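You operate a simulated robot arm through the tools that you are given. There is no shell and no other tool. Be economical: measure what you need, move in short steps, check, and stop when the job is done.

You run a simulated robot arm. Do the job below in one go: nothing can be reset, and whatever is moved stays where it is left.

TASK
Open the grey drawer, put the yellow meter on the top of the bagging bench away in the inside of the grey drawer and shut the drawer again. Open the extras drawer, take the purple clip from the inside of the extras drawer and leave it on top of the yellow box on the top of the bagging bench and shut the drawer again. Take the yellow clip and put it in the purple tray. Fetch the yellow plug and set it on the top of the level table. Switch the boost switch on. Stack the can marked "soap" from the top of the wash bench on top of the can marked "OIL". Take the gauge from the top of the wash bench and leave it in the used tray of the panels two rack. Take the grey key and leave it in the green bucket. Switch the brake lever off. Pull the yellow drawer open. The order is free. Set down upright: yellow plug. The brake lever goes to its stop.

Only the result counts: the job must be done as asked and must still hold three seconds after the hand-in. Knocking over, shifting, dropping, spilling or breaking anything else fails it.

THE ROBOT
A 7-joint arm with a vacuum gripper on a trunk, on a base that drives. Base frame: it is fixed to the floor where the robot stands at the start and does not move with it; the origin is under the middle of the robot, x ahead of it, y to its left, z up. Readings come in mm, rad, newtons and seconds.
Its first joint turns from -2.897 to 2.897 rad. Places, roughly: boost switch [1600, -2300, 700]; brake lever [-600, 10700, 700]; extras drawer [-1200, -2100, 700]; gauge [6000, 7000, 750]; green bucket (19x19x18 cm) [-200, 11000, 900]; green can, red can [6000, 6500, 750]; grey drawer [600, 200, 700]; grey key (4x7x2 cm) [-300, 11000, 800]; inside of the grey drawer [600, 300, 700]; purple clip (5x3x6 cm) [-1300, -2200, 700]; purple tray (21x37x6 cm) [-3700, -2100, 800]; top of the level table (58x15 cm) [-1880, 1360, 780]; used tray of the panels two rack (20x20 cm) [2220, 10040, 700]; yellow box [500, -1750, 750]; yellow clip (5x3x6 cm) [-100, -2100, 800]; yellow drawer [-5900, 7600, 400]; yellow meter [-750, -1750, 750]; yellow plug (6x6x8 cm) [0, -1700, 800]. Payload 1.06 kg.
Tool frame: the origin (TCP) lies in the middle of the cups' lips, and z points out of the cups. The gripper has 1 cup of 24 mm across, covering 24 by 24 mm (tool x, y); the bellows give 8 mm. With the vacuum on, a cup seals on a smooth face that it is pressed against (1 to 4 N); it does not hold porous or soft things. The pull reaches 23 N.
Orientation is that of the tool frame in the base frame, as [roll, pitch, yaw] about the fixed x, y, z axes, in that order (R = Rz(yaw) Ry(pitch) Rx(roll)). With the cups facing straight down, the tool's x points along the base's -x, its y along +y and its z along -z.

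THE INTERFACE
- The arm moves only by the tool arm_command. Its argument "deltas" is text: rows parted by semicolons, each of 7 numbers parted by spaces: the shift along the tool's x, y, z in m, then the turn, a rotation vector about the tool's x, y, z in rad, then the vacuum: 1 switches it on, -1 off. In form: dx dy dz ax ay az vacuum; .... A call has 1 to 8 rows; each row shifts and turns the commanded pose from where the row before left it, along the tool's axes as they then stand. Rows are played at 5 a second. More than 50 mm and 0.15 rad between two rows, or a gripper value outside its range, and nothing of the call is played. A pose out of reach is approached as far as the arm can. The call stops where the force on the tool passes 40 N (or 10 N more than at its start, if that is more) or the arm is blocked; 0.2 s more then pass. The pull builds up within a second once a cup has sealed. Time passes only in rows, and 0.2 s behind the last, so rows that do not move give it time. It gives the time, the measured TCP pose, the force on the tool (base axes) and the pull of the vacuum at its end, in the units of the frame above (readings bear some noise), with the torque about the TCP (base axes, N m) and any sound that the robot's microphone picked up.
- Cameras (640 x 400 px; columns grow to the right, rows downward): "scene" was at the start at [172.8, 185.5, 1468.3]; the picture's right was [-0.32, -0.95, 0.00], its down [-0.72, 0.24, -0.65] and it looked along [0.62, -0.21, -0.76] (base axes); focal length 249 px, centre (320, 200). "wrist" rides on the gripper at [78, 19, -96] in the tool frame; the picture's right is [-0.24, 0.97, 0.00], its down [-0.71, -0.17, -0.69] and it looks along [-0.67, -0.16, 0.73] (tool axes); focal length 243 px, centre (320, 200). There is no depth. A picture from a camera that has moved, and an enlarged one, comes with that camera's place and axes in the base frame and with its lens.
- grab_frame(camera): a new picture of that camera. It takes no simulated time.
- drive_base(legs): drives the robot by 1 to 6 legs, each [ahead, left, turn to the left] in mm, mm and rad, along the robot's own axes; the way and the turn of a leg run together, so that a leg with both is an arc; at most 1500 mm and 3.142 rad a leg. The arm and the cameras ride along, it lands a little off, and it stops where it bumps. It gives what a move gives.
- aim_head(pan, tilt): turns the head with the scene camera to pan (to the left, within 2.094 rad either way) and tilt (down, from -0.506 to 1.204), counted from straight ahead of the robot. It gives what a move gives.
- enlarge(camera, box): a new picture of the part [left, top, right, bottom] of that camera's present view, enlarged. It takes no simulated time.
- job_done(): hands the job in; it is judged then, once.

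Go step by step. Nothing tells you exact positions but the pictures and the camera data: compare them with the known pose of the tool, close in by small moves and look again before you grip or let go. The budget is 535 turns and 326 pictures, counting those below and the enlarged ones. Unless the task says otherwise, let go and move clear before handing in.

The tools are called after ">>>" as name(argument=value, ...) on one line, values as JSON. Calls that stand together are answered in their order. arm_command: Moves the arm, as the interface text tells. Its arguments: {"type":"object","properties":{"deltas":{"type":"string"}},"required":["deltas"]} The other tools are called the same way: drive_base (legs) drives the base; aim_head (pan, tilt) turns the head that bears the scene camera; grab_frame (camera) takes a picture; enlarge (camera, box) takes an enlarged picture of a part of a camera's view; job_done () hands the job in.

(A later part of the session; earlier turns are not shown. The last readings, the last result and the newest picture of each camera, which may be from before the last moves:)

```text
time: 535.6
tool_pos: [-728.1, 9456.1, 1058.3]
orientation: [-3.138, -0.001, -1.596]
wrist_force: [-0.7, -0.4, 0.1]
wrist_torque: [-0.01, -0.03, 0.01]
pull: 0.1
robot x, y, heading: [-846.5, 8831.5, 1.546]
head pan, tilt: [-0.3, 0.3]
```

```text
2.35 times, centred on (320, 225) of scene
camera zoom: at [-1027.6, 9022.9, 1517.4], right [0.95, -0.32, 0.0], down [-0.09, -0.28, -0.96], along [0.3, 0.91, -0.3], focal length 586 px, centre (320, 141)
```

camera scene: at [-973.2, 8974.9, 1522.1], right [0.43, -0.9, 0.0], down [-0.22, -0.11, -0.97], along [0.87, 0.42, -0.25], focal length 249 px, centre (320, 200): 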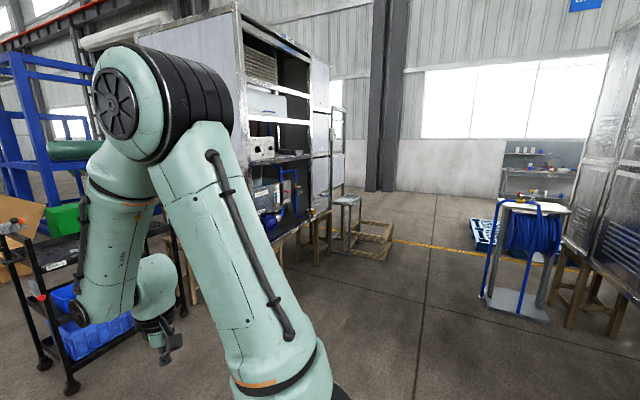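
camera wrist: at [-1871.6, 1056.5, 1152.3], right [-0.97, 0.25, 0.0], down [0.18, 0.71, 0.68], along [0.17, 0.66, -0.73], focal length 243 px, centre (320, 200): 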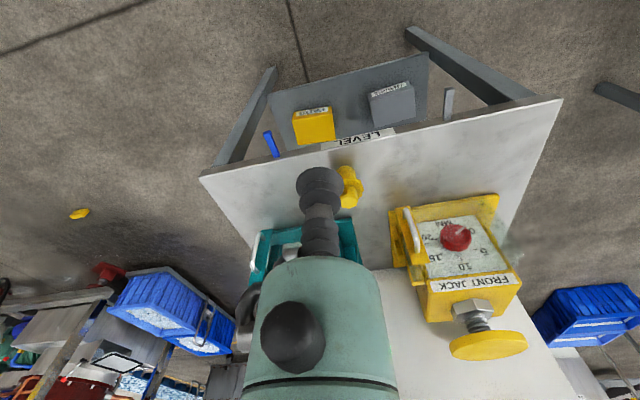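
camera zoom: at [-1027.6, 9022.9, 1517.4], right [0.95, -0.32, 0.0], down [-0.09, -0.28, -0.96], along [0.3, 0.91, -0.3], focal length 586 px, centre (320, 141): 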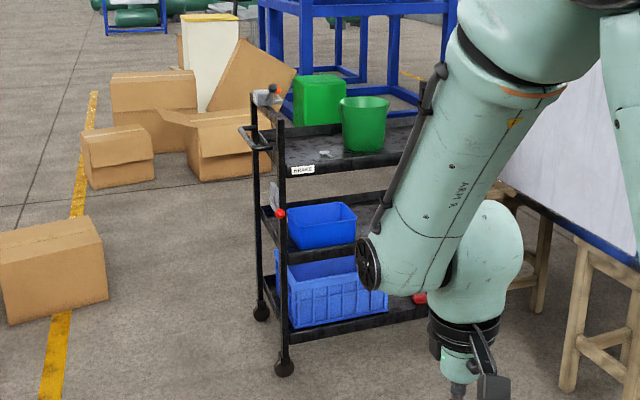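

The brake lever with red knob and BRAKE label is on the cart's left end. I drive up to the cart.

>>> drive_base(legs=[[0, -330, 0.02], [1050, 0, 0]])

>>> aim_head(pan=-0.1, tilt=0.6)

>>> grab_frame(camera="scene")

>>> grab_frame(camera="wrist")

```text
time: 542.7
tool_pos: [-438.9, 10477.3, 1057.5]
orientation: [-3.139, -0.002, -1.543]
wrist_force: [-0.3, -0.3, -1.0]
wrist_torque: [0.02, -0.03, -0.02]
pull: 0.0
robot x, y, heading: [-529.1, 9845.1, 1.599]
head pan, tilt: [-0.3, 0.3]
```

```text
time: 543.5
tool_pos: [-440.0, 10478.6, 1058.5]
orientation: [-3.137, -0.003, -1.542]
wrist_force: [-0.4, 0.4, 0.0]
wrist_torque: [0.0, 0.0, 0.01]
pull: 0.0
robot x, y, heading: [-530.9, 9846.3, 1.597]
head pan, tilt: [-0.099, 0.6]
```

```text
169 pictures are left
camera scene: at [-734.7, 10026.5, 1490.0], right [1.0, -0.07, 0.0], down [-0.04, -0.56, -0.83], along [0.06, 0.82, -0.56], focal length 249 px, centre (320, 200)
```

scene: 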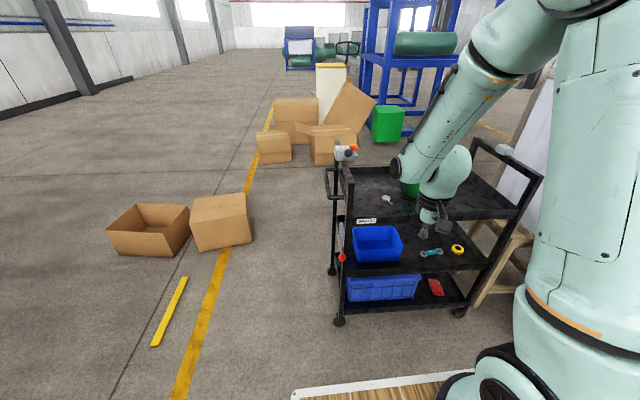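

```text
168 pictures are left
camera wrist: at [-456.9, 10399.3, 1152.7], right [-0.98, 0.21, 0.0], down [0.15, 0.71, 0.68], along [0.15, 0.67, -0.73], focal length 243 px, centre (320, 200)
```

wrist: 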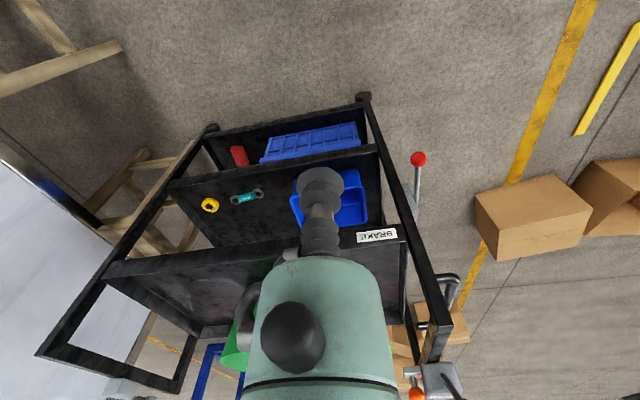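

>>> enlarge(camera="wrist", box=[360, 130, 460, 260])

>>> enlarge(camera="scene", box=[310, 140, 410, 280])

```text
3.08 times, centred on (410, 195) of wrist
camera zoom: at [-456.9, 10399.3, 1152.7], right [-0.98, 0.21, 0.0], down [0.15, 0.71, 0.68], along [0.15, 0.67, -0.73], focal length 746 px, centre (43, 215)
```

zoom: 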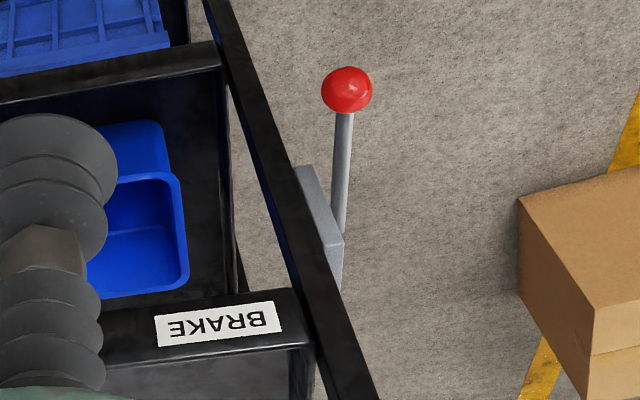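

```text
2.86 times, centred on (360, 210) of scene
camera zoom: at [-734.7, 10026.5, 1490.0], right [1.0, -0.07, 0.0], down [-0.04, -0.56, -0.83], along [0.06, 0.82, -0.56], focal length 712 px, centre (206, 171)
```

zoom: 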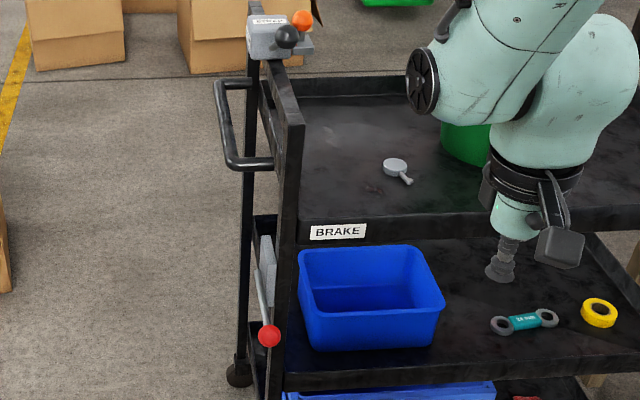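

The grey key lies on the cart's top shelf. I move the tool aside for a second view.

>>> arm_command(deltas="-0.03 -0.035 0 0 0 0 -1;-0.03 -0.035 0 0 0 0 -1;-0.03 -0.035 0 0 0 0 -1;-0.03 -0.03 0 0 0 0 -1")

>>> grab_frame(camera="wrist")

>>> grab_frame(camera="scene")

```text
time: 544.5
tool_pos: [-308.7, 10602.7, 1056.7]
orientation: [-3.14, -0.001, -1.543]
wrist_force: [-0.1, -0.7, 0.7]
wrist_torque: [-0.01, -0.01, 0.0]
pull: 0.0
robot x, y, heading: [-526.7, 9846.4, 1.6]
head pan, tilt: [-0.099, 0.6]
```

```text
165 pictures are left
camera wrist: at [-325.4, 10524.2, 1152.1], right [-0.98, 0.21, 0.0], down [0.15, 0.71, 0.68], along [0.14, 0.67, -0.73], focal length 243 px, centre (320, 200)
```

wrist: 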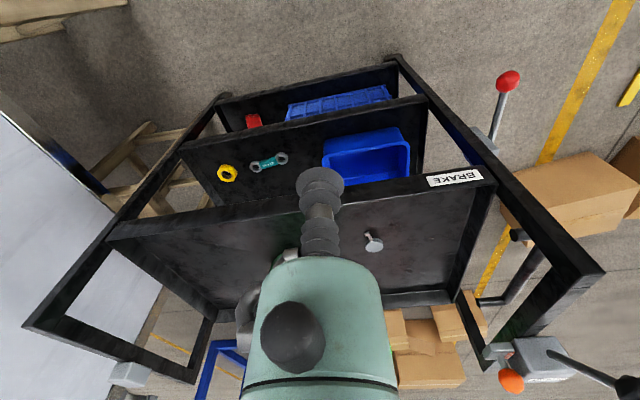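

```text
164 pictures are left
camera scene: at [-735.2, 10026.1, 1489.9], right [1.0, -0.07, 0.0], down [-0.04, -0.56, -0.83], along [0.06, 0.82, -0.56], focal length 249 px, centre (320, 200)
```

scene: 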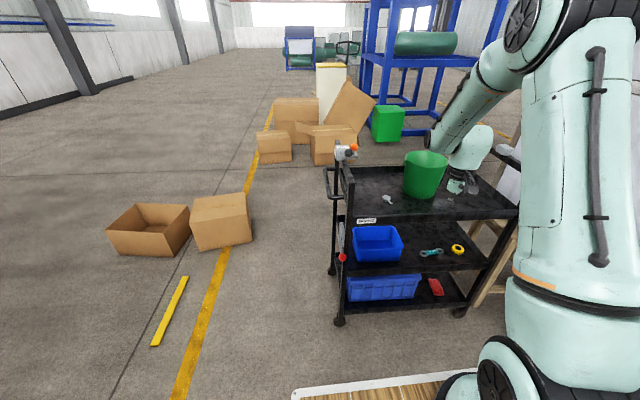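

Key ≈ (−349, 10945, 843); bucket centre ≈ (−170, 11030), rim about 1015. I drive 340 mm closer with the arm raised.

>>> arm_command(deltas="0.03 0 -0.04 0 0 0 -1;0.03 0 -0.04 0 0 0 -1;0.04 0 -0.03 0 0 0 -1;0.04 0 0 0 0 0 -1")

>>> drive_base(legs=[[340, 0, -0.03]])

>>> grab_frame(camera="wrist")

>>> aim_head(pan=-0.4, tilt=0.7)

>>> grab_frame(camera="scene")

```text
time: 545.5
tool_pos: [-306.2, 10463.2, 1167.8]
orientation: [-3.137, -0.003, -1.543]
wrist_force: [0.8, -0.3, -0.1]
wrist_torque: [-0.06, -0.01, 0.0]
pull: 0.1
robot x, y, heading: [-526.1, 9844.1, 1.595]
head pan, tilt: [-0.099, 0.6]
```

```text
time: 547.7
tool_pos: [-290.5, 10794.6, 1167.0]
orientation: [-3.139, -0.002, -1.576]
wrist_force: [-0.7, -0.5, 0.0]
wrist_torque: [0.02, 0.0, 0.05]
pull: 0.1
robot x, y, heading: [-532.2, 10186.0, 1.569]
head pan, tilt: [-0.099, 0.6]
```

```text
163 pictures are left
camera wrist: at [-310.2, 10717.3, 1263.5], right [-0.97, 0.24, 0.0], down [0.17, 0.71, 0.68], along [0.17, 0.66, -0.73], focal length 243 px, centre (320, 200)
```

wrist: 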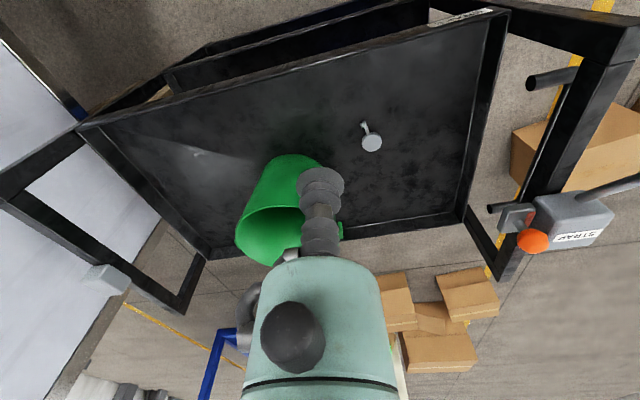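

```text
time: 548.5
tool_pos: [-289.5, 10794.9, 1168.6]
orientation: [-3.137, -0.002, -1.576]
wrist_force: [0.6, -0.5, -0.4]
wrist_torque: [0.02, 0.03, -0.01]
pull: 0.1
robot x, y, heading: [-531.6, 10184.8, 1.57]
head pan, tilt: [-0.4, 0.7]
```

```text
162 pictures are left
camera scene: at [-708.7, 10363.7, 1481.3], right [0.92, -0.39, 0.0], down [-0.25, -0.59, -0.77], along [0.3, 0.7, -0.64], focal length 249 px, centre (320, 200)
```

scene: 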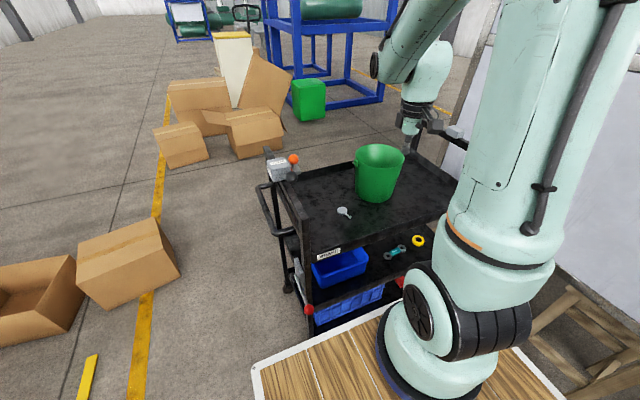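

>>> enlarge(camera="wrist", box=[320, 90, 420, 170])

>>> arm_command(deltas="-0.035 0.01 0.03 0 0 0 -1;-0.035 0.01 0.03 0 0 0 -1;-0.035 0.01 0.03 0 0 0 -1;-0.035 0.012 0.03 0 0 0 -1;-0.035 0.012 0.03 0 0 0 -1;-0.01 0.005 0.04 0 0 0 -1")

>>> grab_frame(camera="wrist")

```text
5.00 times, centred on (370, 130) of wrist
camera zoom: at [-310.2, 10717.2, 1263.6], right [-0.97, 0.24, 0.0], down [0.17, 0.71, 0.68], along [0.17, 0.66, -0.73], focal length 1213 px, centre (70, 550)
```

zoom: 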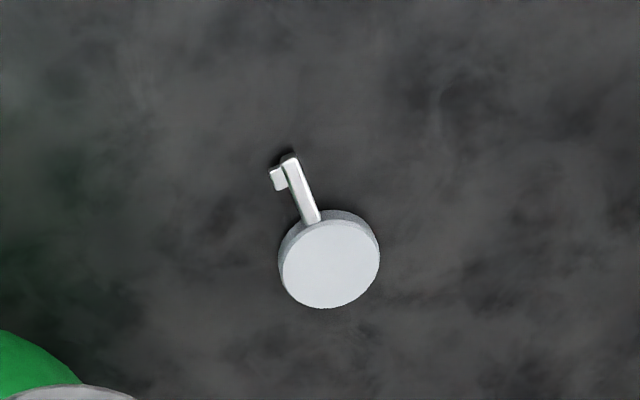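

```text
time: 549.9
tool_pos: [-346.8, 10978.7, 979.5]
orientation: [-3.138, 0.0, -1.577]
wrist_force: [0.0, 0.2, 0.4]
wrist_torque: [0.0, 0.0, -0.03]
pull: 0.0
robot x, y, heading: [-530.1, 10182.1, 1.563]
head pan, tilt: [-0.4, 0.7]
```

```text
160 pictures are left
camera wrist: at [-367.5, 10900.3, 1073.8], right [-0.97, 0.24, 0.0], down [0.17, 0.71, 0.69], along [0.17, 0.66, -0.73], focal length 243 px, centre (320, 200)
```

wrist: 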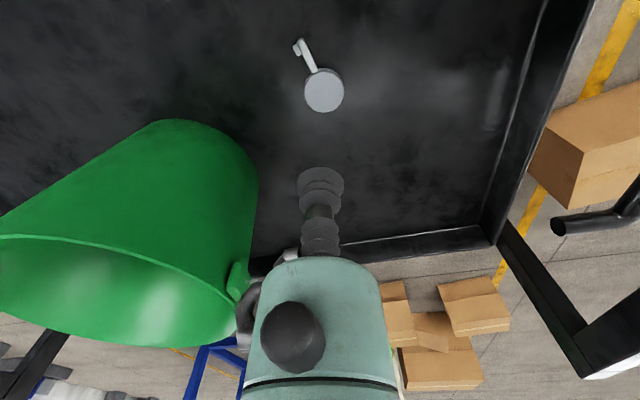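

The cup is right above the key head. I descend.

>>> arm_command(deltas="-0.002 0.003 0.045 0 0 0 -1;0 0 0.045 0 0 0 -1;0 0 0.03 0 0 0 -1;0 0 0.01 0 0 0 1;0 0 0.005 0 0 0 1")

>>> enlarge(camera="wrist", box=[220, 50, 420, 210])

```text
time: 551.1
tool_pos: [-351.9, 10980.6, 843.4]
orientation: [-3.14, -0.003, -1.577]
wrist_force: [-0.4, -0.4, 0.8]
wrist_torque: [0.02, 0.01, 0.02]
pull: 0.1
robot x, y, heading: [-534.3, 10183.9, 1.564]
head pan, tilt: [-0.4, 0.7]
```

```text
2.50 times, centred on (320, 130) of wrist
camera zoom: at [-371.0, 10903.6, 938.4], right [-0.97, 0.24, 0.0], down [0.17, 0.71, 0.68], along [0.17, 0.66, -0.73], focal length 606 px, centre (320, 375)
```

zoom: 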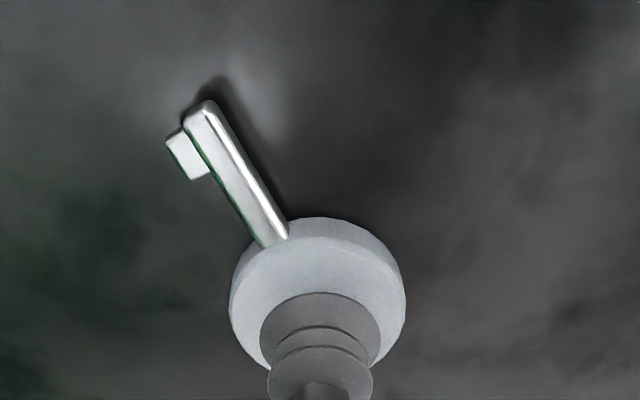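

>>> arm_command(deltas="0.002 0 0.005 0 0 0 1;0 0 0.004 0 0 0 1;0 0 0.003 0 0 0 1;0 0 0.003 0 0 0 1;0 0 0 0 0 0 1")

```text
time: 552.3
tool_pos: [-350.7, 10979.7, 828.2]
orientation: [-3.139, 0.001, -1.574]
wrist_force: [0.7, -0.3, 13.0]
wrist_torque: [-0.01, -0.01, 0.0]
pull: 22.9
robot x, y, heading: [-530.5, 10184.4, 1.566]
head pan, tilt: [-0.4, 0.7]
```

Sealed. I lift slowly above bucket height.

>>> arm_command(deltas="0 0 -0.006 0 0 0 1;0 0 -0.015 0 0 0 1;0 0 -0.03 0 0 0 1;0 0 -0.04 0 0 0 1;0 0 -0.04 0 0 0 1;0 0 -0.04 0 0 0 1;0 0 -0.04 0 0 0 1;0 0 -0.04 0 0 0 1")

>>> arm_command(deltas="0 0 -0.02 0 0 0 1;0 0 -0.01 0 0 0 1;0 -0.01 0 0 0 0 1;0 -0.02 0 0 0 0 1;0 -0.02 0 0 0 0 1;0 -0.02 0 0 0 0 1;0 -0.01 0 0 0 0 1")

>>> grab_frame(camera="wrist")

>>> grab_frame(camera="scene")

```text
time: 554.1
tool_pos: [-350.8, 10979.4, 1078.9]
orientation: [-3.136, -0.003, -1.575]
wrist_force: [-1.5, 0.7, -0.2]
wrist_torque: [-0.05, 0.0, -0.03]
pull: 22.7
robot x, y, heading: [-530.7, 10184.6, 1.564]
head pan, tilt: [-0.4, 0.7]
```

```text
time: 555.7
tool_pos: [-271.4, 10979.8, 1109.9]
orientation: [-3.137, 0.0, -1.576]
wrist_force: [-0.4, 0.6, -0.2]
wrist_torque: [-0.04, -0.05, -0.01]
pull: 23.1
robot x, y, heading: [-531.5, 10184.8, 1.571]
head pan, tilt: [-0.4, 0.7]
```

```text
158 pictures are left
camera wrist: at [-291.1, 10902.2, 1204.7], right [-0.97, 0.24, 0.0], down [0.17, 0.71, 0.68], along [0.17, 0.66, -0.73], focal length 243 px, centre (320, 200)
```

wrist: 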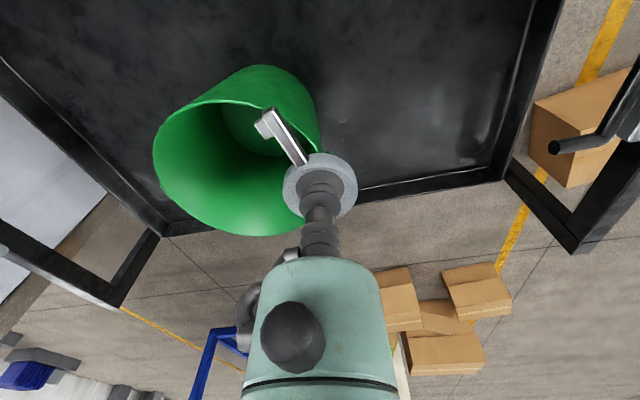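

```text
157 pictures are left
camera scene: at [-708.9, 10363.6, 1481.3], right [0.92, -0.39, 0.0], down [-0.25, -0.59, -0.76], along [0.3, 0.7, -0.64], focal length 249 px, centre (320, 200)
```

scene: 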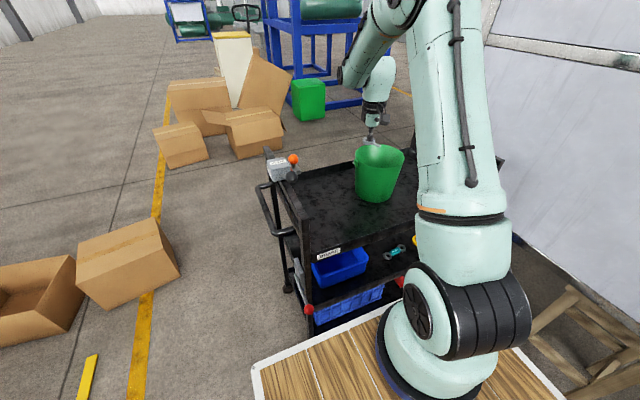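

I move over the bucket's centre, about (−163, 11042).

>>> arm_command(deltas="-0.01 -0.012 0 0 0 0 1;-0.013 -0.02 0 0 0 0 1;-0.013 -0.022 0 0 0 0 1;-0.013 -0.022 0 0 0 0 1;-0.01 -0.02 0 0 0 0 1;-0.004 -0.01 0 0 0 0 1")

>>> grab_frame(camera="wrist")

>>> enlarge(camera="scene", box=[320, 100, 440, 220])

```text
time: 557.1
tool_pos: [-164.5, 11041.9, 1110.0]
orientation: [-3.139, -0.002, -1.575]
wrist_force: [-0.2, 1.0, -0.4]
wrist_torque: [-0.07, -0.01, -0.02]
pull: 23.2
robot x, y, heading: [-532.0, 10183.8, 1.569]
head pan, tilt: [-0.4, 0.7]
```

```text
156 pictures are left
camera wrist: at [-184.9, 10964.2, 1204.5], right [-0.97, 0.24, 0.0], down [0.17, 0.71, 0.68], along [0.17, 0.66, -0.73], focal length 243 px, centre (320, 200)
```

wrist: 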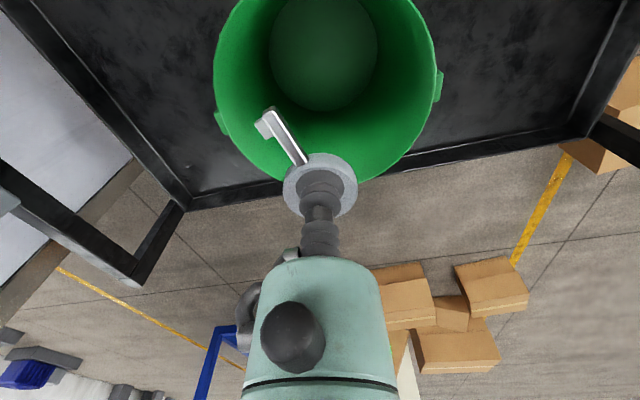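

```text
3.33 times, centred on (380, 160) of scene
camera zoom: at [-708.9, 10363.5, 1481.3], right [0.92, -0.39, 0.0], down [-0.25, -0.59, -0.76], along [0.3, 0.7, -0.64], focal length 831 px, centre (120, 333)
```

zoom: 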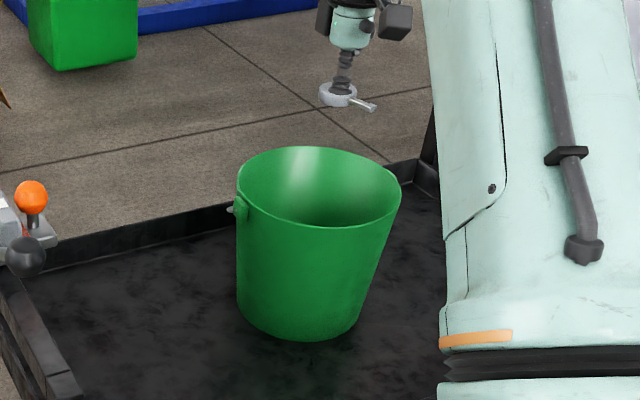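

The cup is well positioned in the bucket opening. I lower the key into the bucket.

>>> arm_command(deltas="-0.003 0.002 0.02 0 0 0 1;0 0 0.03 0 0 0 1;0 0 0.03 0 0 0 1;0 0 0.03 0 0 0 1;0 0 0.03 0 0 0 1;0 0 0.02 0 0 0 1;0 0 0.02 0 0 0 1;0 0 0.01 0 0 0 1")

>>> grab_frame(camera="wrist")

>>> enlarge(camera="scene", box=[320, 100, 440, 220])

```text
time: 558.9
tool_pos: [-165.9, 11044.3, 919.6]
orientation: [-3.139, -0.002, -1.578]
wrist_force: [-0.6, -0.1, -0.4]
wrist_torque: [-0.06, -0.03, 0.0]
pull: 23.4
robot x, y, heading: [-532.2, 10182.2, 1.567]
head pan, tilt: [-0.4, 0.7]
```

```text
154 pictures are left
camera wrist: at [-185.5, 10967.1, 1014.3], right [-0.97, 0.24, 0.0], down [0.17, 0.71, 0.68], along [0.17, 0.66, -0.73], focal length 243 px, centre (320, 200)
```

wrist: 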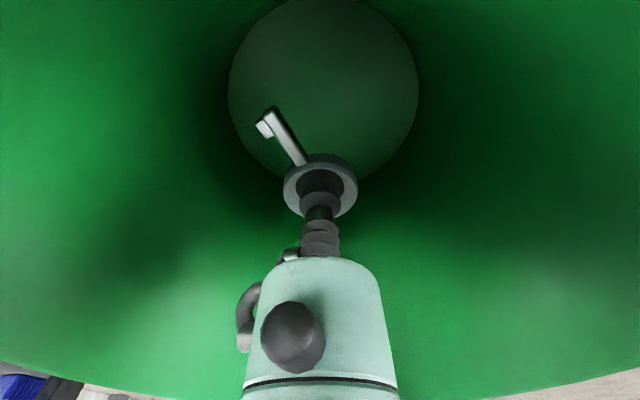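

```text
3.33 times, centred on (380, 160) of scene
camera zoom: at [-708.7, 10363.6, 1481.3], right [0.92, -0.39, 0.0], down [-0.25, -0.59, -0.76], along [0.3, 0.7, -0.64], focal length 831 px, centre (120, 333)
```

zoom: 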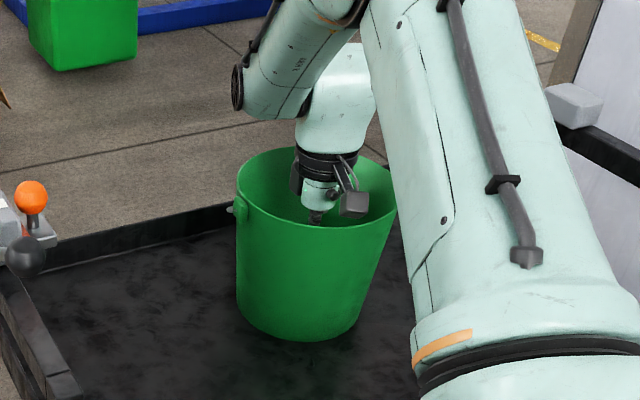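

There's room; I go down 35 mm more and release.

>>> arm_command(deltas="0 0 0.015 0 0 0 1;0 0 0.012 0 0 0 1;0 0 0.01 0 0 0 1;0 0 0.006 0 0 0 1")

>>> arm_command(deltas="0 0 0.006 0 0 0 1;0 0 0.005 0 0 0 1;0 0 0.004 0 0 0 1")

```text
time: 559.5
tool_pos: [-164.1, 11046.3, 902.5]
orientation: [-3.135, 0.001, -1.577]
wrist_force: [-2.8, -5.7, 17.1]
wrist_torque: [-1.06, -0.14, -0.24]
pull: 22.8
robot x, y, heading: [-534.1, 10182.8, 1.565]
head pan, tilt: [-0.4, 0.7]
stopped in row 2: the force on the tool passed its limit at 57 N (the readings are from after the stop); the commanded pose is now the measured one
```

```text
time: 559.8
tool_pos: [-163.5, 11046.7, 901.8]
orientation: [-3.132, 0.001, -1.577]
wrist_force: [-2.6, -3.4, 14.1]
wrist_torque: [-0.99, -0.09, -0.19]
pull: 22.9
robot x, y, heading: [-530.6, 10186.4, 1.567]
head pan, tilt: [-0.4, 0.7]
stopped in row 1: the force on the tool passed its limit at 44 N (the readings are from after the stop); the commanded pose is now the measured one
```

Something on the gripper touched the bucket, so I ease up a few mm and release here.

>>> arm_command(deltas="0 0 -0.006 0 0 0 1;0 0 0 0 0 0 -1;0 0 0 0 0 0 -1;0 0 0 0 0 0 -1;0 0 0 0 0 0 -1")

>>> grab_frame(camera="wrist")

```text
time: 561.0
tool_pos: [-163.6, 11047.2, 907.1]
orientation: [-3.133, 0.001, -1.577]
wrist_force: [0.6, -0.3, 0.8]
wrist_torque: [-0.01, 0.03, 0.0]
pull: 0.0
robot x, y, heading: [-531.0, 10184.6, 1.569]
head pan, tilt: [-0.4, 0.7]
```

```text
152 pictures are left
camera wrist: at [-183.9, 10968.6, 1002.3], right [-0.97, 0.24, -0.01], down [0.17, 0.71, 0.69], along [0.17, 0.67, -0.73], focal length 243 px, centre (320, 200)
```

wrist: 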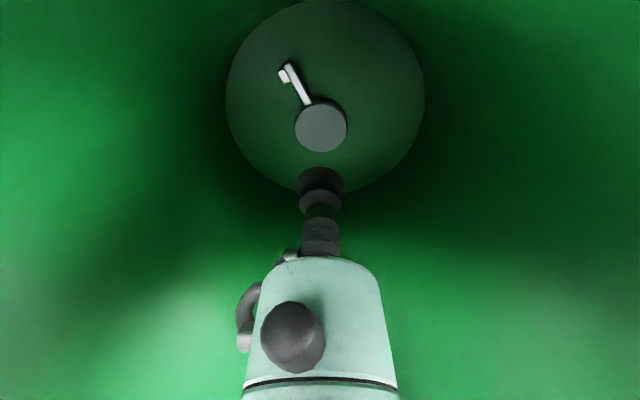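

The key is in the bucket. I raise out, retract, and then move left to view the brake lever from its side.

>>> arm_command(deltas="0 0 -0.03 0 0 0 -1;0 0 -0.05 0 0 0 -1;0 0 -0.05 0 0 0 -1;0 0 -0.05 0 0 0 -1;0 0 -0.05 0 0 0 -1;0.05 0 0 0 0 0 -1;0.05 0 0 0 0 0 -1;0.05 0 0 0 0 0 -1")

>>> arm_command(deltas="0.05 0 0 0 0 0 -1;0.05 0 0 0 0 0 -1;0.05 0 0 0 0 0 -1;0.05 0 0 0 0 0 -1")

>>> grab_frame(camera="wrist")

>>> drive_base(legs=[[-200, 0, 0], [0, 900, 0], [400, 0, 0]])

>>> aim_head(pan=-1.2, tilt=0.5)

>>> grab_frame(camera="scene")

```text
time: 562.8
tool_pos: [-168.8, 10897.1, 1136.8]
orientation: [-3.134, 0.002, -1.577]
wrist_force: [-0.2, -0.2, -0.7]
wrist_torque: [-0.05, 0.0, 0.0]
pull: 0.0
robot x, y, heading: [-528.4, 10183.1, 1.563]
head pan, tilt: [-0.4, 0.7]
```

```text
time: 563.8
tool_pos: [-168.2, 10696.8, 1138.7]
orientation: [-3.132, 0.001, -1.577]
wrist_force: [0.1, 0.4, -0.3]
wrist_torque: [0.02, -0.02, -0.02]
pull: 0.2
robot x, y, heading: [-529.2, 10183.6, 1.565]
head pan, tilt: [-0.4, 0.7]
```

```text
151 pictures are left
camera wrist: at [-188.9, 10619.2, 1233.0], right [-0.97, 0.24, -0.01], down [0.17, 0.71, 0.69], along [0.17, 0.67, -0.73], focal length 243 px, centre (320, 200)
```

wrist: 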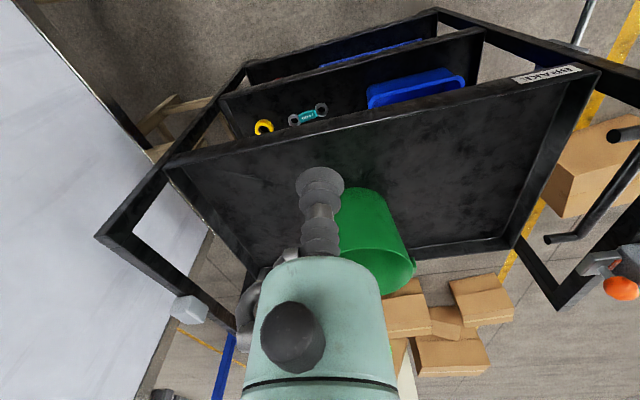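

```text
time: 571.8
tool_pos: [-1040.2, 10895.3, 1138.2]
orientation: [-3.133, 0.003, -1.594]
wrist_force: [-0.4, -0.3, -0.3]
wrist_torque: [-0.04, 0.0, 0.0]
pull: 0.0
robot x, y, heading: [-1413.8, 10389.0, 1.553]
head pan, tilt: [-0.4, 0.7]
```

```text
time: 573.0
tool_pos: [-1040.8, 10895.3, 1138.9]
orientation: [-3.133, 0.003, -1.596]
wrist_force: [0.4, 0.0, -0.3]
wrist_torque: [0.0, 0.0, 0.04]
pull: 0.0
robot x, y, heading: [-1414.5, 10386.4, 1.547]
head pan, tilt: [-1.201, 0.499]
```

```text
150 pictures are left
camera scene: at [-1536.3, 10524.7, 1499.0], right [0.34, -0.94, 0.0], down [-0.45, -0.16, -0.88], along [0.83, 0.3, -0.48], focal length 249 px, centre (320, 200)
```

scene: 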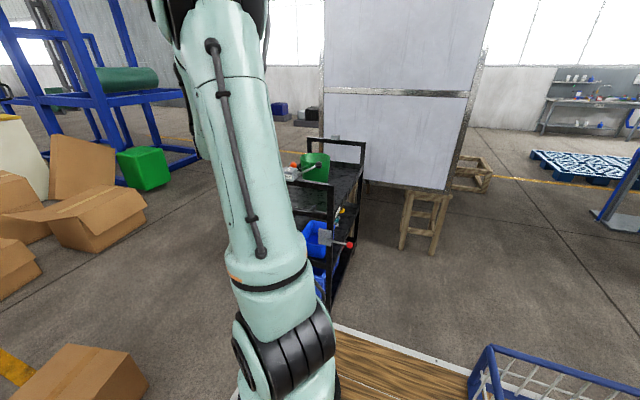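

>>> enlarge(camera="scene", box=[300, 200, 380, 280])

```text
5.00 times, centred on (340, 240) of scene
camera zoom: at [-1536.3, 10524.7, 1499.0], right [0.34, -0.94, 0.0], down [-0.45, -0.16, -0.88], along [0.83, 0.3, -0.48], focal length 1246 px, centre (220, 0)
```

zoom: 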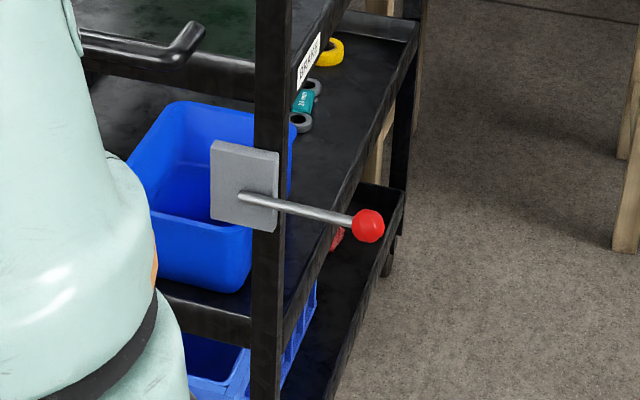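

The lever sticks out horizontally toward −y from a plate on the cart's left side. I'll turn the base to face the cart's left side (+x).

>>> drive_base(legs=[[0, 0, -1.55], [0, 440, 0]])

>>> aim_head(pan=-0.1, tilt=0.7)

>>> grab_frame(camera="scene")

>>> grab_frame(camera="wrist")

```text
time: 575.4
tool_pos: [-752.6, 10517.4, 1137.7]
orientation: [-3.135, -0.001, -2.244]
wrist_force: [0.1, -0.8, 0.0]
wrist_torque: [0.01, -0.02, 0.04]
pull: 0.0
robot x, y, heading: [-1350.6, 10339.6, 0.894]
head pan, tilt: [-1.201, 0.499]
stopped in leg 1: the robot was blocked; the commanded pose is now the measured one
```

```text
time: 576.7
tool_pos: [-752.8, 10516.8, 1138.5]
orientation: [-3.134, 0.002, -2.245]
wrist_force: [0.4, 0.1, -0.4]
wrist_torque: [-0.01, 0.01, -0.03]
pull: 0.1
robot x, y, heading: [-1360.8, 10343.4, 0.898]
head pan, tilt: [-0.099, 0.7]
```

```text
148 pictures are left
camera scene: at [-1400.0, 10610.3, 1481.3], right [0.72, -0.7, 0.0], down [-0.45, -0.46, -0.77], along [0.53, 0.55, -0.64], focal length 249 px, centre (320, 200)
```

scene: 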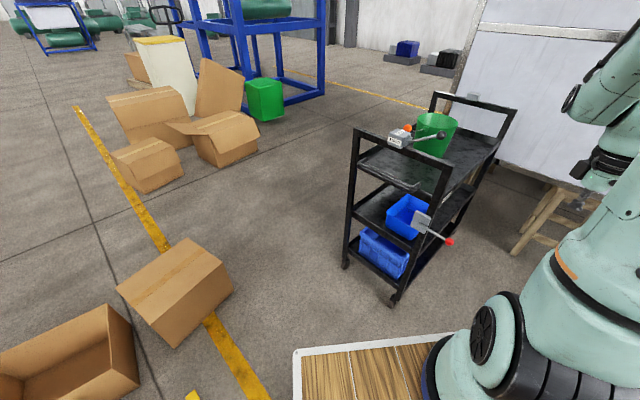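

```text
147 pictures are left
camera wrist: at [-818.1, 10468.6, 1233.1], right [-0.61, 0.79, -0.01], down [0.57, 0.45, 0.69], along [0.55, 0.42, -0.73], focal length 243 px, centre (320, 200)
```

wrist: 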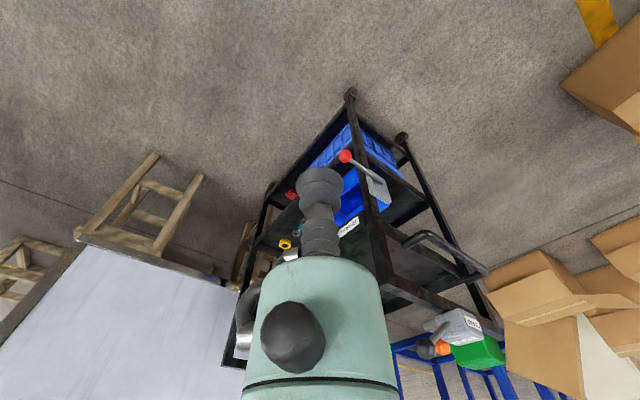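

The base was blocked by something behind (the DISPATCH table probably). I check it.

>>> aim_head(pan=2.0, tilt=0.6)

>>> grab_frame(camera="scene")

>>> aim_head(pan=-2.0, tilt=0.6)

>>> grab_frame(camera="scene")

```text
time: 578.7
tool_pos: [-753.7, 10517.6, 1137.2]
orientation: [-3.136, 0.002, -2.245]
wrist_force: [-0.6, 0.8, 0.1]
wrist_torque: [0.02, -0.02, 0.03]
pull: 0.0
robot x, y, heading: [-1357.8, 10340.2, 0.899]
head pan, tilt: [2.0, 0.6]
```

```text
146 pictures are left
camera scene: at [-1545.1, 10570.9, 1489.9], right [0.24, 0.97, 0.0], down [0.55, -0.14, -0.83], along [-0.8, 0.2, -0.56], focal length 249 px, centre (320, 200)
```

scene: 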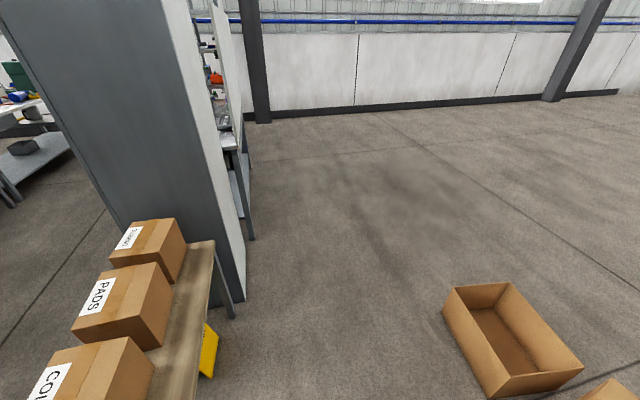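

```text
time: 582.0
tool_pos: [-753.7, 10517.7, 1139.0]
orientation: [-3.135, 0.001, -2.243]
wrist_force: [-0.1, -1.4, 0.2]
wrist_torque: [0.01, 0.03, -0.02]
pull: 0.0
robot x, y, heading: [-1357.8, 10341.5, 0.895]
head pan, tilt: [-2.0, 0.6]
```

```text
145 pictures are left
camera scene: at [-1419.5, 10470.7, 1489.9], right [-0.89, -0.45, 0.0], down [-0.26, 0.5, -0.83], along [0.37, -0.74, -0.56], focal length 249 px, centre (320, 200)
```

scene: 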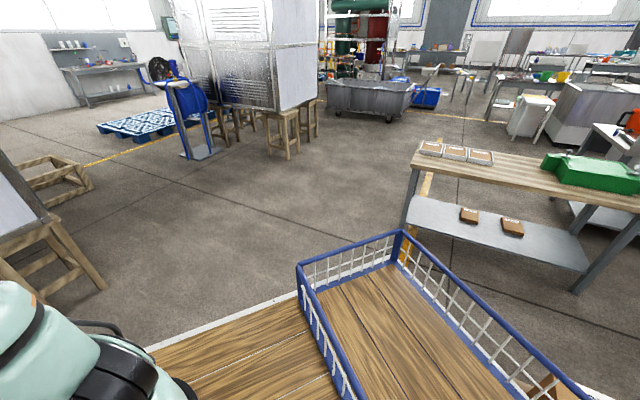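

The dispatch boxes are all in place. From here I can reach the lever; I bring the tool above its red knob.

>>> arm_command(deltas="-0.035 0 0.03 0 0 0 -1;-0.035 0 0.03 0 0 0 -1;-0.035 0 0.03 0 0 0 -1;-0.035 0 0.03 0 0 0 -1;-0.03 0 0.04 0 0 0 -1;-0.025 0 0.04 0 0 0 -1;0 0 0.045 0 0 0 -1")

>>> grab_frame(camera="wrist")

>>> aim_head(pan=-0.4, tilt=0.7)

>>> grab_frame(camera="scene")

```text
time: 583.6
tool_pos: [-630.2, 10669.9, 892.7]
orientation: [-3.134, 0.002, -2.245]
wrist_force: [-0.6, -0.9, -0.4]
wrist_torque: [0.03, -0.02, -0.02]
pull: 0.1
robot x, y, heading: [-1355.7, 10338.2, 0.898]
head pan, tilt: [-2.0, 0.6]
```

```text
144 pictures are left
camera wrist: at [-694.1, 10620.5, 987.5], right [-0.61, 0.79, -0.01], down [0.57, 0.45, 0.69], along [0.55, 0.42, -0.73], focal length 243 px, centre (320, 200)
```

wrist: 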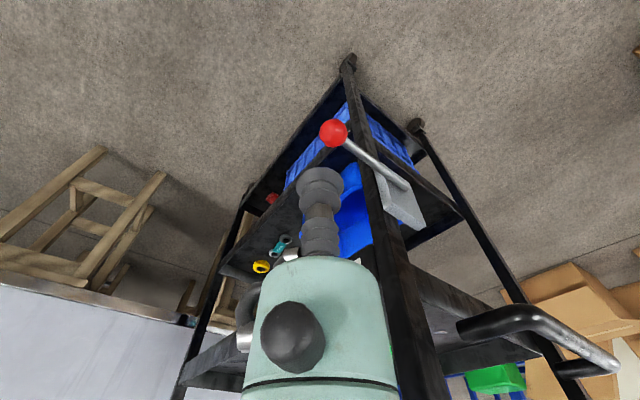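

```text
time: 585.3
tool_pos: [-630.3, 10669.3, 892.5]
orientation: [-3.136, 0.001, -2.244]
wrist_force: [-0.8, -0.3, 0.3]
wrist_torque: [0.05, -0.01, 0.01]
pull: 0.1
robot x, y, heading: [-1356.9, 10335.8, 0.898]
head pan, tilt: [-0.4, 0.7]
```

```text
143 pictures are left
camera scene: at [-1384.7, 10590.1, 1481.3], right [0.48, -0.88, 0.0], down [-0.57, -0.31, -0.76], along [0.67, 0.36, -0.64], focal length 249 px, centre (320, 200)
```

scene: 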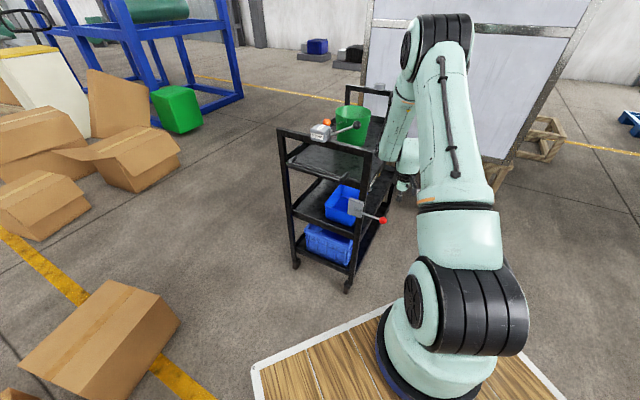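

Knob confirmed at (−594, 10716, 730). I move above it and press down gently to see whether it yields.

>>> arm_command(deltas="-0.03 0 0.02 0 0 0 -1;-0.026 0 0.03 0 0 0 -1;0 0 0.04 0 0 0 -1;0 0 0.03 0 0 0 -1;0 0 0.01 0 0 0 -1;0 0 0.008 0 0 0 -1")

>>> arm_command(deltas="0 0 0.006 0 0 0 -1;0 0 0.006 0 0 0 -1;0 0 0.006 0 0 0 -1")

>>> enlarge(camera="wrist", box=[220, 50, 460, 240])

```text
time: 586.7
tool_pos: [-593.6, 10712.3, 755.9]
orientation: [-3.135, 0.001, -2.244]
wrist_force: [0.4, -0.4, -0.1]
wrist_torque: [0.03, 0.02, 0.02]
pull: 0.1
robot x, y, heading: [-1352.9, 10341.2, 0.896]
head pan, tilt: [-0.4, 0.7]
```

```text
time: 587.5
tool_pos: [-595.0, 10713.6, 738.2]
orientation: [-3.133, 0.001, -2.244]
wrist_force: [-0.2, 0.2, 8.1]
wrist_torque: [0.01, -0.01, -0.02]
pull: 0.2
robot x, y, heading: [-1358.2, 10341.1, 0.9]
head pan, tilt: [-0.4, 0.7]
```

```text
2.11 times, centred on (340, 145) of wrist
camera zoom: at [-658.4, 10663.3, 832.9], right [-0.61, 0.79, -0.01], down [0.57, 0.45, 0.69], along [0.55, 0.42, -0.73], focal length 511 px, centre (278, 316)
```

zoom: 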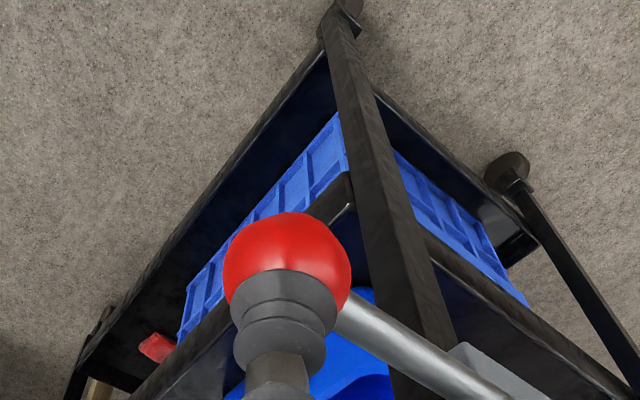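

>>> arm_command(deltas="0 0 0.003 0 0 0 -1;0 0 0.003 0 0 0 -1;0 0 0.003 0 0 0 -1")

>>> arm_command(deltas="0 0 0.003 0 0 0 -1;0 0 0.003 0 0 0 -1;0 0 0.003 0 0 0 -1")

```text
time: 588.0
tool_pos: [-590.6, 10712.4, 737.8]
orientation: [-3.128, 0.007, -2.244]
wrist_force: [-0.2, -1.4, 20.3]
wrist_torque: [0.04, 0.0, -0.04]
pull: 0.0
robot x, y, heading: [-1358.3, 10341.8, 0.901]
head pan, tilt: [-0.4, 0.7]
stopped in row 2: the force on the tool passed its limit at 45 N (the readings are from after the stop); the commanded pose is now the measured one
```

```text
time: 588.4
tool_pos: [-589.9, 10713.5, 738.3]
orientation: [-3.127, 0.01, -2.244]
wrist_force: [0.2, 0.4, 18.9]
wrist_torque: [-0.01, 0.05, 0.0]
pull: 0.1
robot x, y, heading: [-1354.2, 10339.8, 0.898]
head pan, tilt: [-0.4, 0.7]
stopped in row 2: the force on the tool passed its limit at 45 N (the readings are from after the stop); the commanded pose is now the measured one
```

Downwards it is at a stop, so it must go up. I back out and turn the tool to point along +x, to lift the lever from below.

>>> arm_command(deltas="0 0 -0.04 0 0 0 -1;0 0 -0.05 0 0 0 -1;0 0 -0.05 0 0 0 -1;0.0213 0.0375 0 0 0 0 -1;0.0213 0.0375 0 0 0 0 -1;0.0213 0.0375 0 0 0 0 -1;0.0213 0.0375 0 0 0 0 -1")

>>> arm_command(deltas="0 0 0 0 0 0.149 -1;0 0 0 0 0 0.149 -1;0 0 0 0 0 0.149 -1;0 0 0 0 0 0.149 -1;0 0 0 0 0 0.149 -1;0 0 0 0 0 0.149 -1")

```text
time: 590.0
tool_pos: [-762.0, 10738.7, 874.6]
orientation: [-3.128, 0.005, -2.243]
wrist_force: [-0.2, 0.5, -0.2]
wrist_torque: [0.03, 0.01, 0.01]
pull: 0.0
robot x, y, heading: [-1357.6, 10338.7, 0.898]
head pan, tilt: [-0.4, 0.7]
```

```text
time: 591.4
tool_pos: [-763.9, 10740.7, 872.9]
orientation: [-3.14, 0.013, 3.139]
wrist_force: [-1.0, 0.8, 0.5]
wrist_torque: [0.01, -0.01, -0.01]
pull: 0.1
robot x, y, heading: [-1359.1, 10343.7, 0.901]
head pan, tilt: [-0.4, 0.7]
```

>>> arm_command(deltas="0 0 0.05 0 -0.1 0 -1;0 0 0.05 0 -0.1 0 -1;0 0 0.05 0 -0.1 0 -1;0 0 0 0 -0.15 0 -1;0 0 0 0 -0.15 0 -1;0 0 0 0 -0.15 0 -1;0 0 0 0 -0.15 0 -1;0 0 0 0 -0.15 0 -1")

>>> arm_command(deltas="0 0 0 0 -0.15 0 -1;0 0 0 0 -0.15 0 -1;0 0 0 0 -0.15 0 -1;0 0 0 0 -0.05 0 -1")

>>> grab_frame(camera="wrist")

```text
time: 593.2
tool_pos: [-744.7, 10740.2, 724.4]
orientation: [-3.137, 1.067, -3.135]
wrist_force: [0.0, 0.3, -0.6]
wrist_torque: [0.0, 0.02, 0.0]
pull: 0.0
robot x, y, heading: [-1356.9, 10336.8, 0.9]
head pan, tilt: [-0.4, 0.7]
```

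```text
time: 594.2
tool_pos: [-746.5, 10741.2, 723.3]
orientation: [-2.758, 1.566, -2.752]
wrist_force: [0.7, -0.1, -0.2]
wrist_torque: [-0.04, -0.01, -0.01]
pull: 0.0
robot x, y, heading: [-1356.3, 10339.9, 0.897]
head pan, tilt: [-0.4, 0.7]
```

```text
141 pictures are left
camera wrist: at [-842.7, 10758.6, 645.7], right [0.0, 0.97, 0.23], down [-0.68, -0.17, 0.71], along [0.73, -0.16, 0.66], focal length 243 px, centre (320, 200)
```

wrist: 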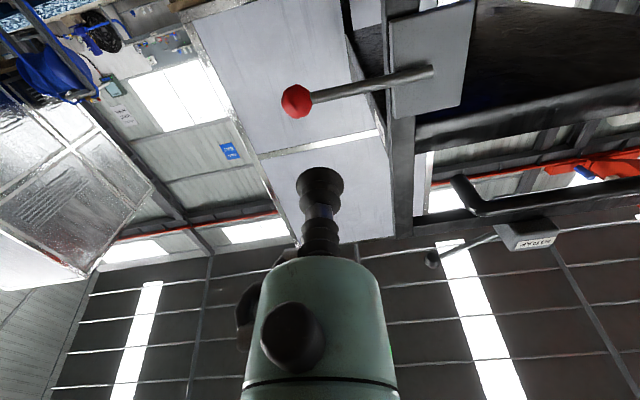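

I go under the rod (z≈705), forward past it, then lift it along an arc.

>>> arm_command(deltas="0.02 0.004 0 0 0 0 -1;0 0 0.05 0 0 0 -1;0 0 0.05 0 0 0 -1;0 0 0.05 0 0 0 -1;0 0 0.014 0 0 0 -1")

>>> grab_frame(camera="wrist")

```text
time: 595.4
tool_pos: [-580.7, 10746.5, 703.2]
orientation: [-2.788, 1.562, -2.785]
wrist_force: [-0.2, -0.3, 0.2]
wrist_torque: [-0.02, -0.02, 0.02]
pull: 0.1
robot x, y, heading: [-1353.5, 10339.8, 0.898]
head pan, tilt: [-0.4, 0.7]
```

```text
140 pictures are left
camera wrist: at [-677.7, 10764.5, 624.9], right [0.0, 0.97, 0.23], down [-0.68, -0.17, 0.71], along [0.73, -0.16, 0.66], focal length 243 px, centre (320, 200)
```

wrist: 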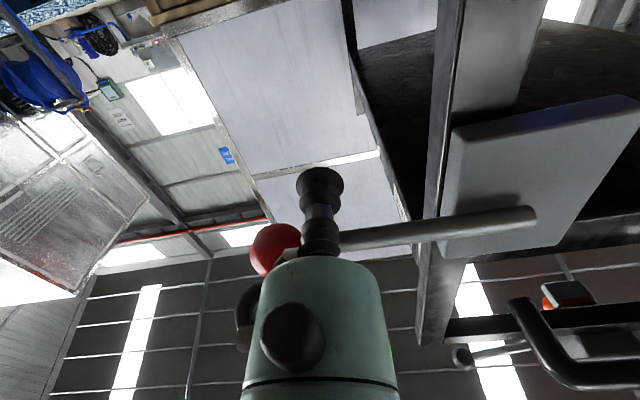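

The finger is under the rod. I lift in steps.

>>> arm_command(deltas="-0.015 0 0 0 0 0 -1;-0.013 0 0 0 0 0 -1;-0.013 0.001 0 0 0 0 -1;-0.013 0.002 0 0 0 0 -1;-0.013 0.003 0 0 0 0 -1")

>>> grab_frame(camera="wrist")

```text
time: 596.6
tool_pos: [-580.8, 10750.8, 772.1]
orientation: [-2.819, 1.564, -2.814]
wrist_force: [0.1, 0.9, -1.0]
wrist_torque: [0.02, 0.01, -0.01]
pull: 0.0
robot x, y, heading: [-1357.1, 10341.0, 0.897]
head pan, tilt: [-0.4, 0.7]
```

```text
139 pictures are left
camera wrist: at [-677.8, 10769.3, 693.2], right [0.0, 0.97, 0.23], down [-0.68, -0.17, 0.71], along [0.73, -0.16, 0.66], focal length 243 px, centre (320, 200)
```

wrist: 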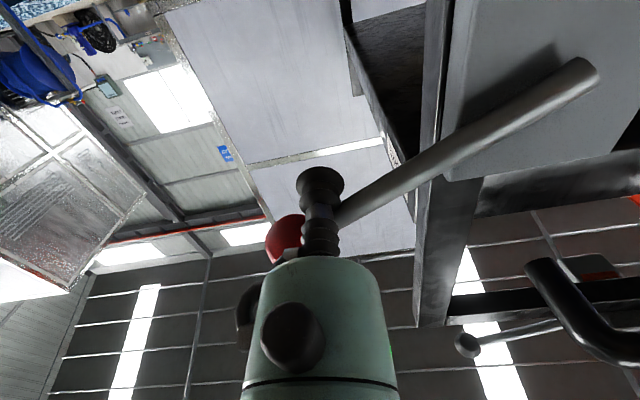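

The lever lifts freely. I continue along the arc.

>>> arm_command(deltas="-0.012 0.006 0 0 0 0 -1;-0.011 0.007 0 0 0 0 -1;-0.01 0.008 0 0 0 0 -1;-0.009 0.009 0 0 0 0 -1")

>>> grab_frame(camera="wrist")

```text
time: 597.6
tool_pos: [-581.6, 10780.6, 812.0]
orientation: [-2.789, 1.562, -2.787]
wrist_force: [0.2, 0.0, -0.6]
wrist_torque: [0.01, 0.0, 0.04]
pull: 0.0
robot x, y, heading: [-1355.8, 10339.3, 0.897]
head pan, tilt: [-0.4, 0.7]
```

```text
138 pictures are left
camera wrist: at [-677.6, 10797.8, 733.9], right [0.0, 0.97, 0.23], down [-0.68, -0.17, 0.71], along [0.73, -0.16, 0.66], focal length 243 px, centre (320, 200)
```

wrist: 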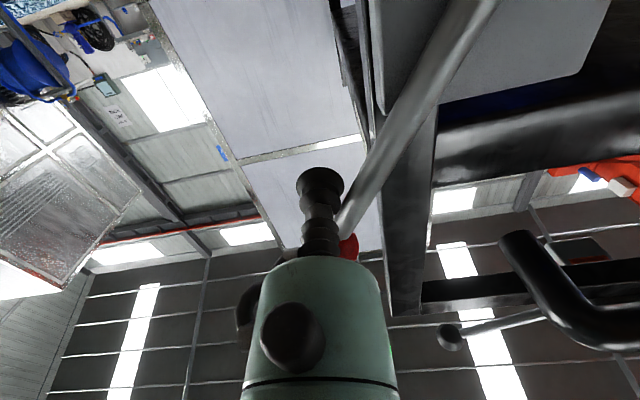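

>>> arm_command(deltas="-0.008 0.011 -0.003 0 0 0 -1;-0.007 0.012 0 0 0 0 -1;-0.005 0.012 0 0 0 0 -1;-0.003 0.012 0 0 0 0 -1")

>>> grab_frame(camera="wrist")

```text
time: 598.1
tool_pos: [-584.0, 10784.9, 817.4]
orientation: [-2.636, 1.548, -2.644]
wrist_force: [0.1, -5.5, -6.7]
wrist_torque: [-0.02, -0.09, 0.13]
pull: 0.0
robot x, y, heading: [-1356.2, 10338.4, 0.898]
head pan, tilt: [-0.4, 0.7]
stopped in row 2: the force on the tool passed its limit at 48 N (the readings are from after the stop); the commanded pose is now the measured one
```

```text
137 pictures are left
camera wrist: at [-682.2, 10803.0, 739.6], right [0.01, 0.97, 0.22], down [-0.67, -0.16, 0.72], along [0.74, -0.16, 0.65], focal length 243 px, centre (320, 200)
```

wrist: 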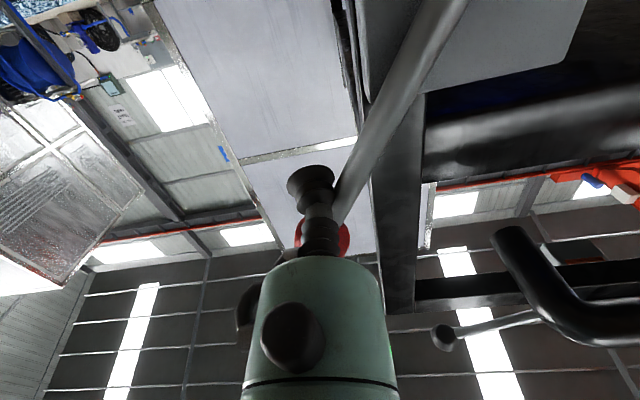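

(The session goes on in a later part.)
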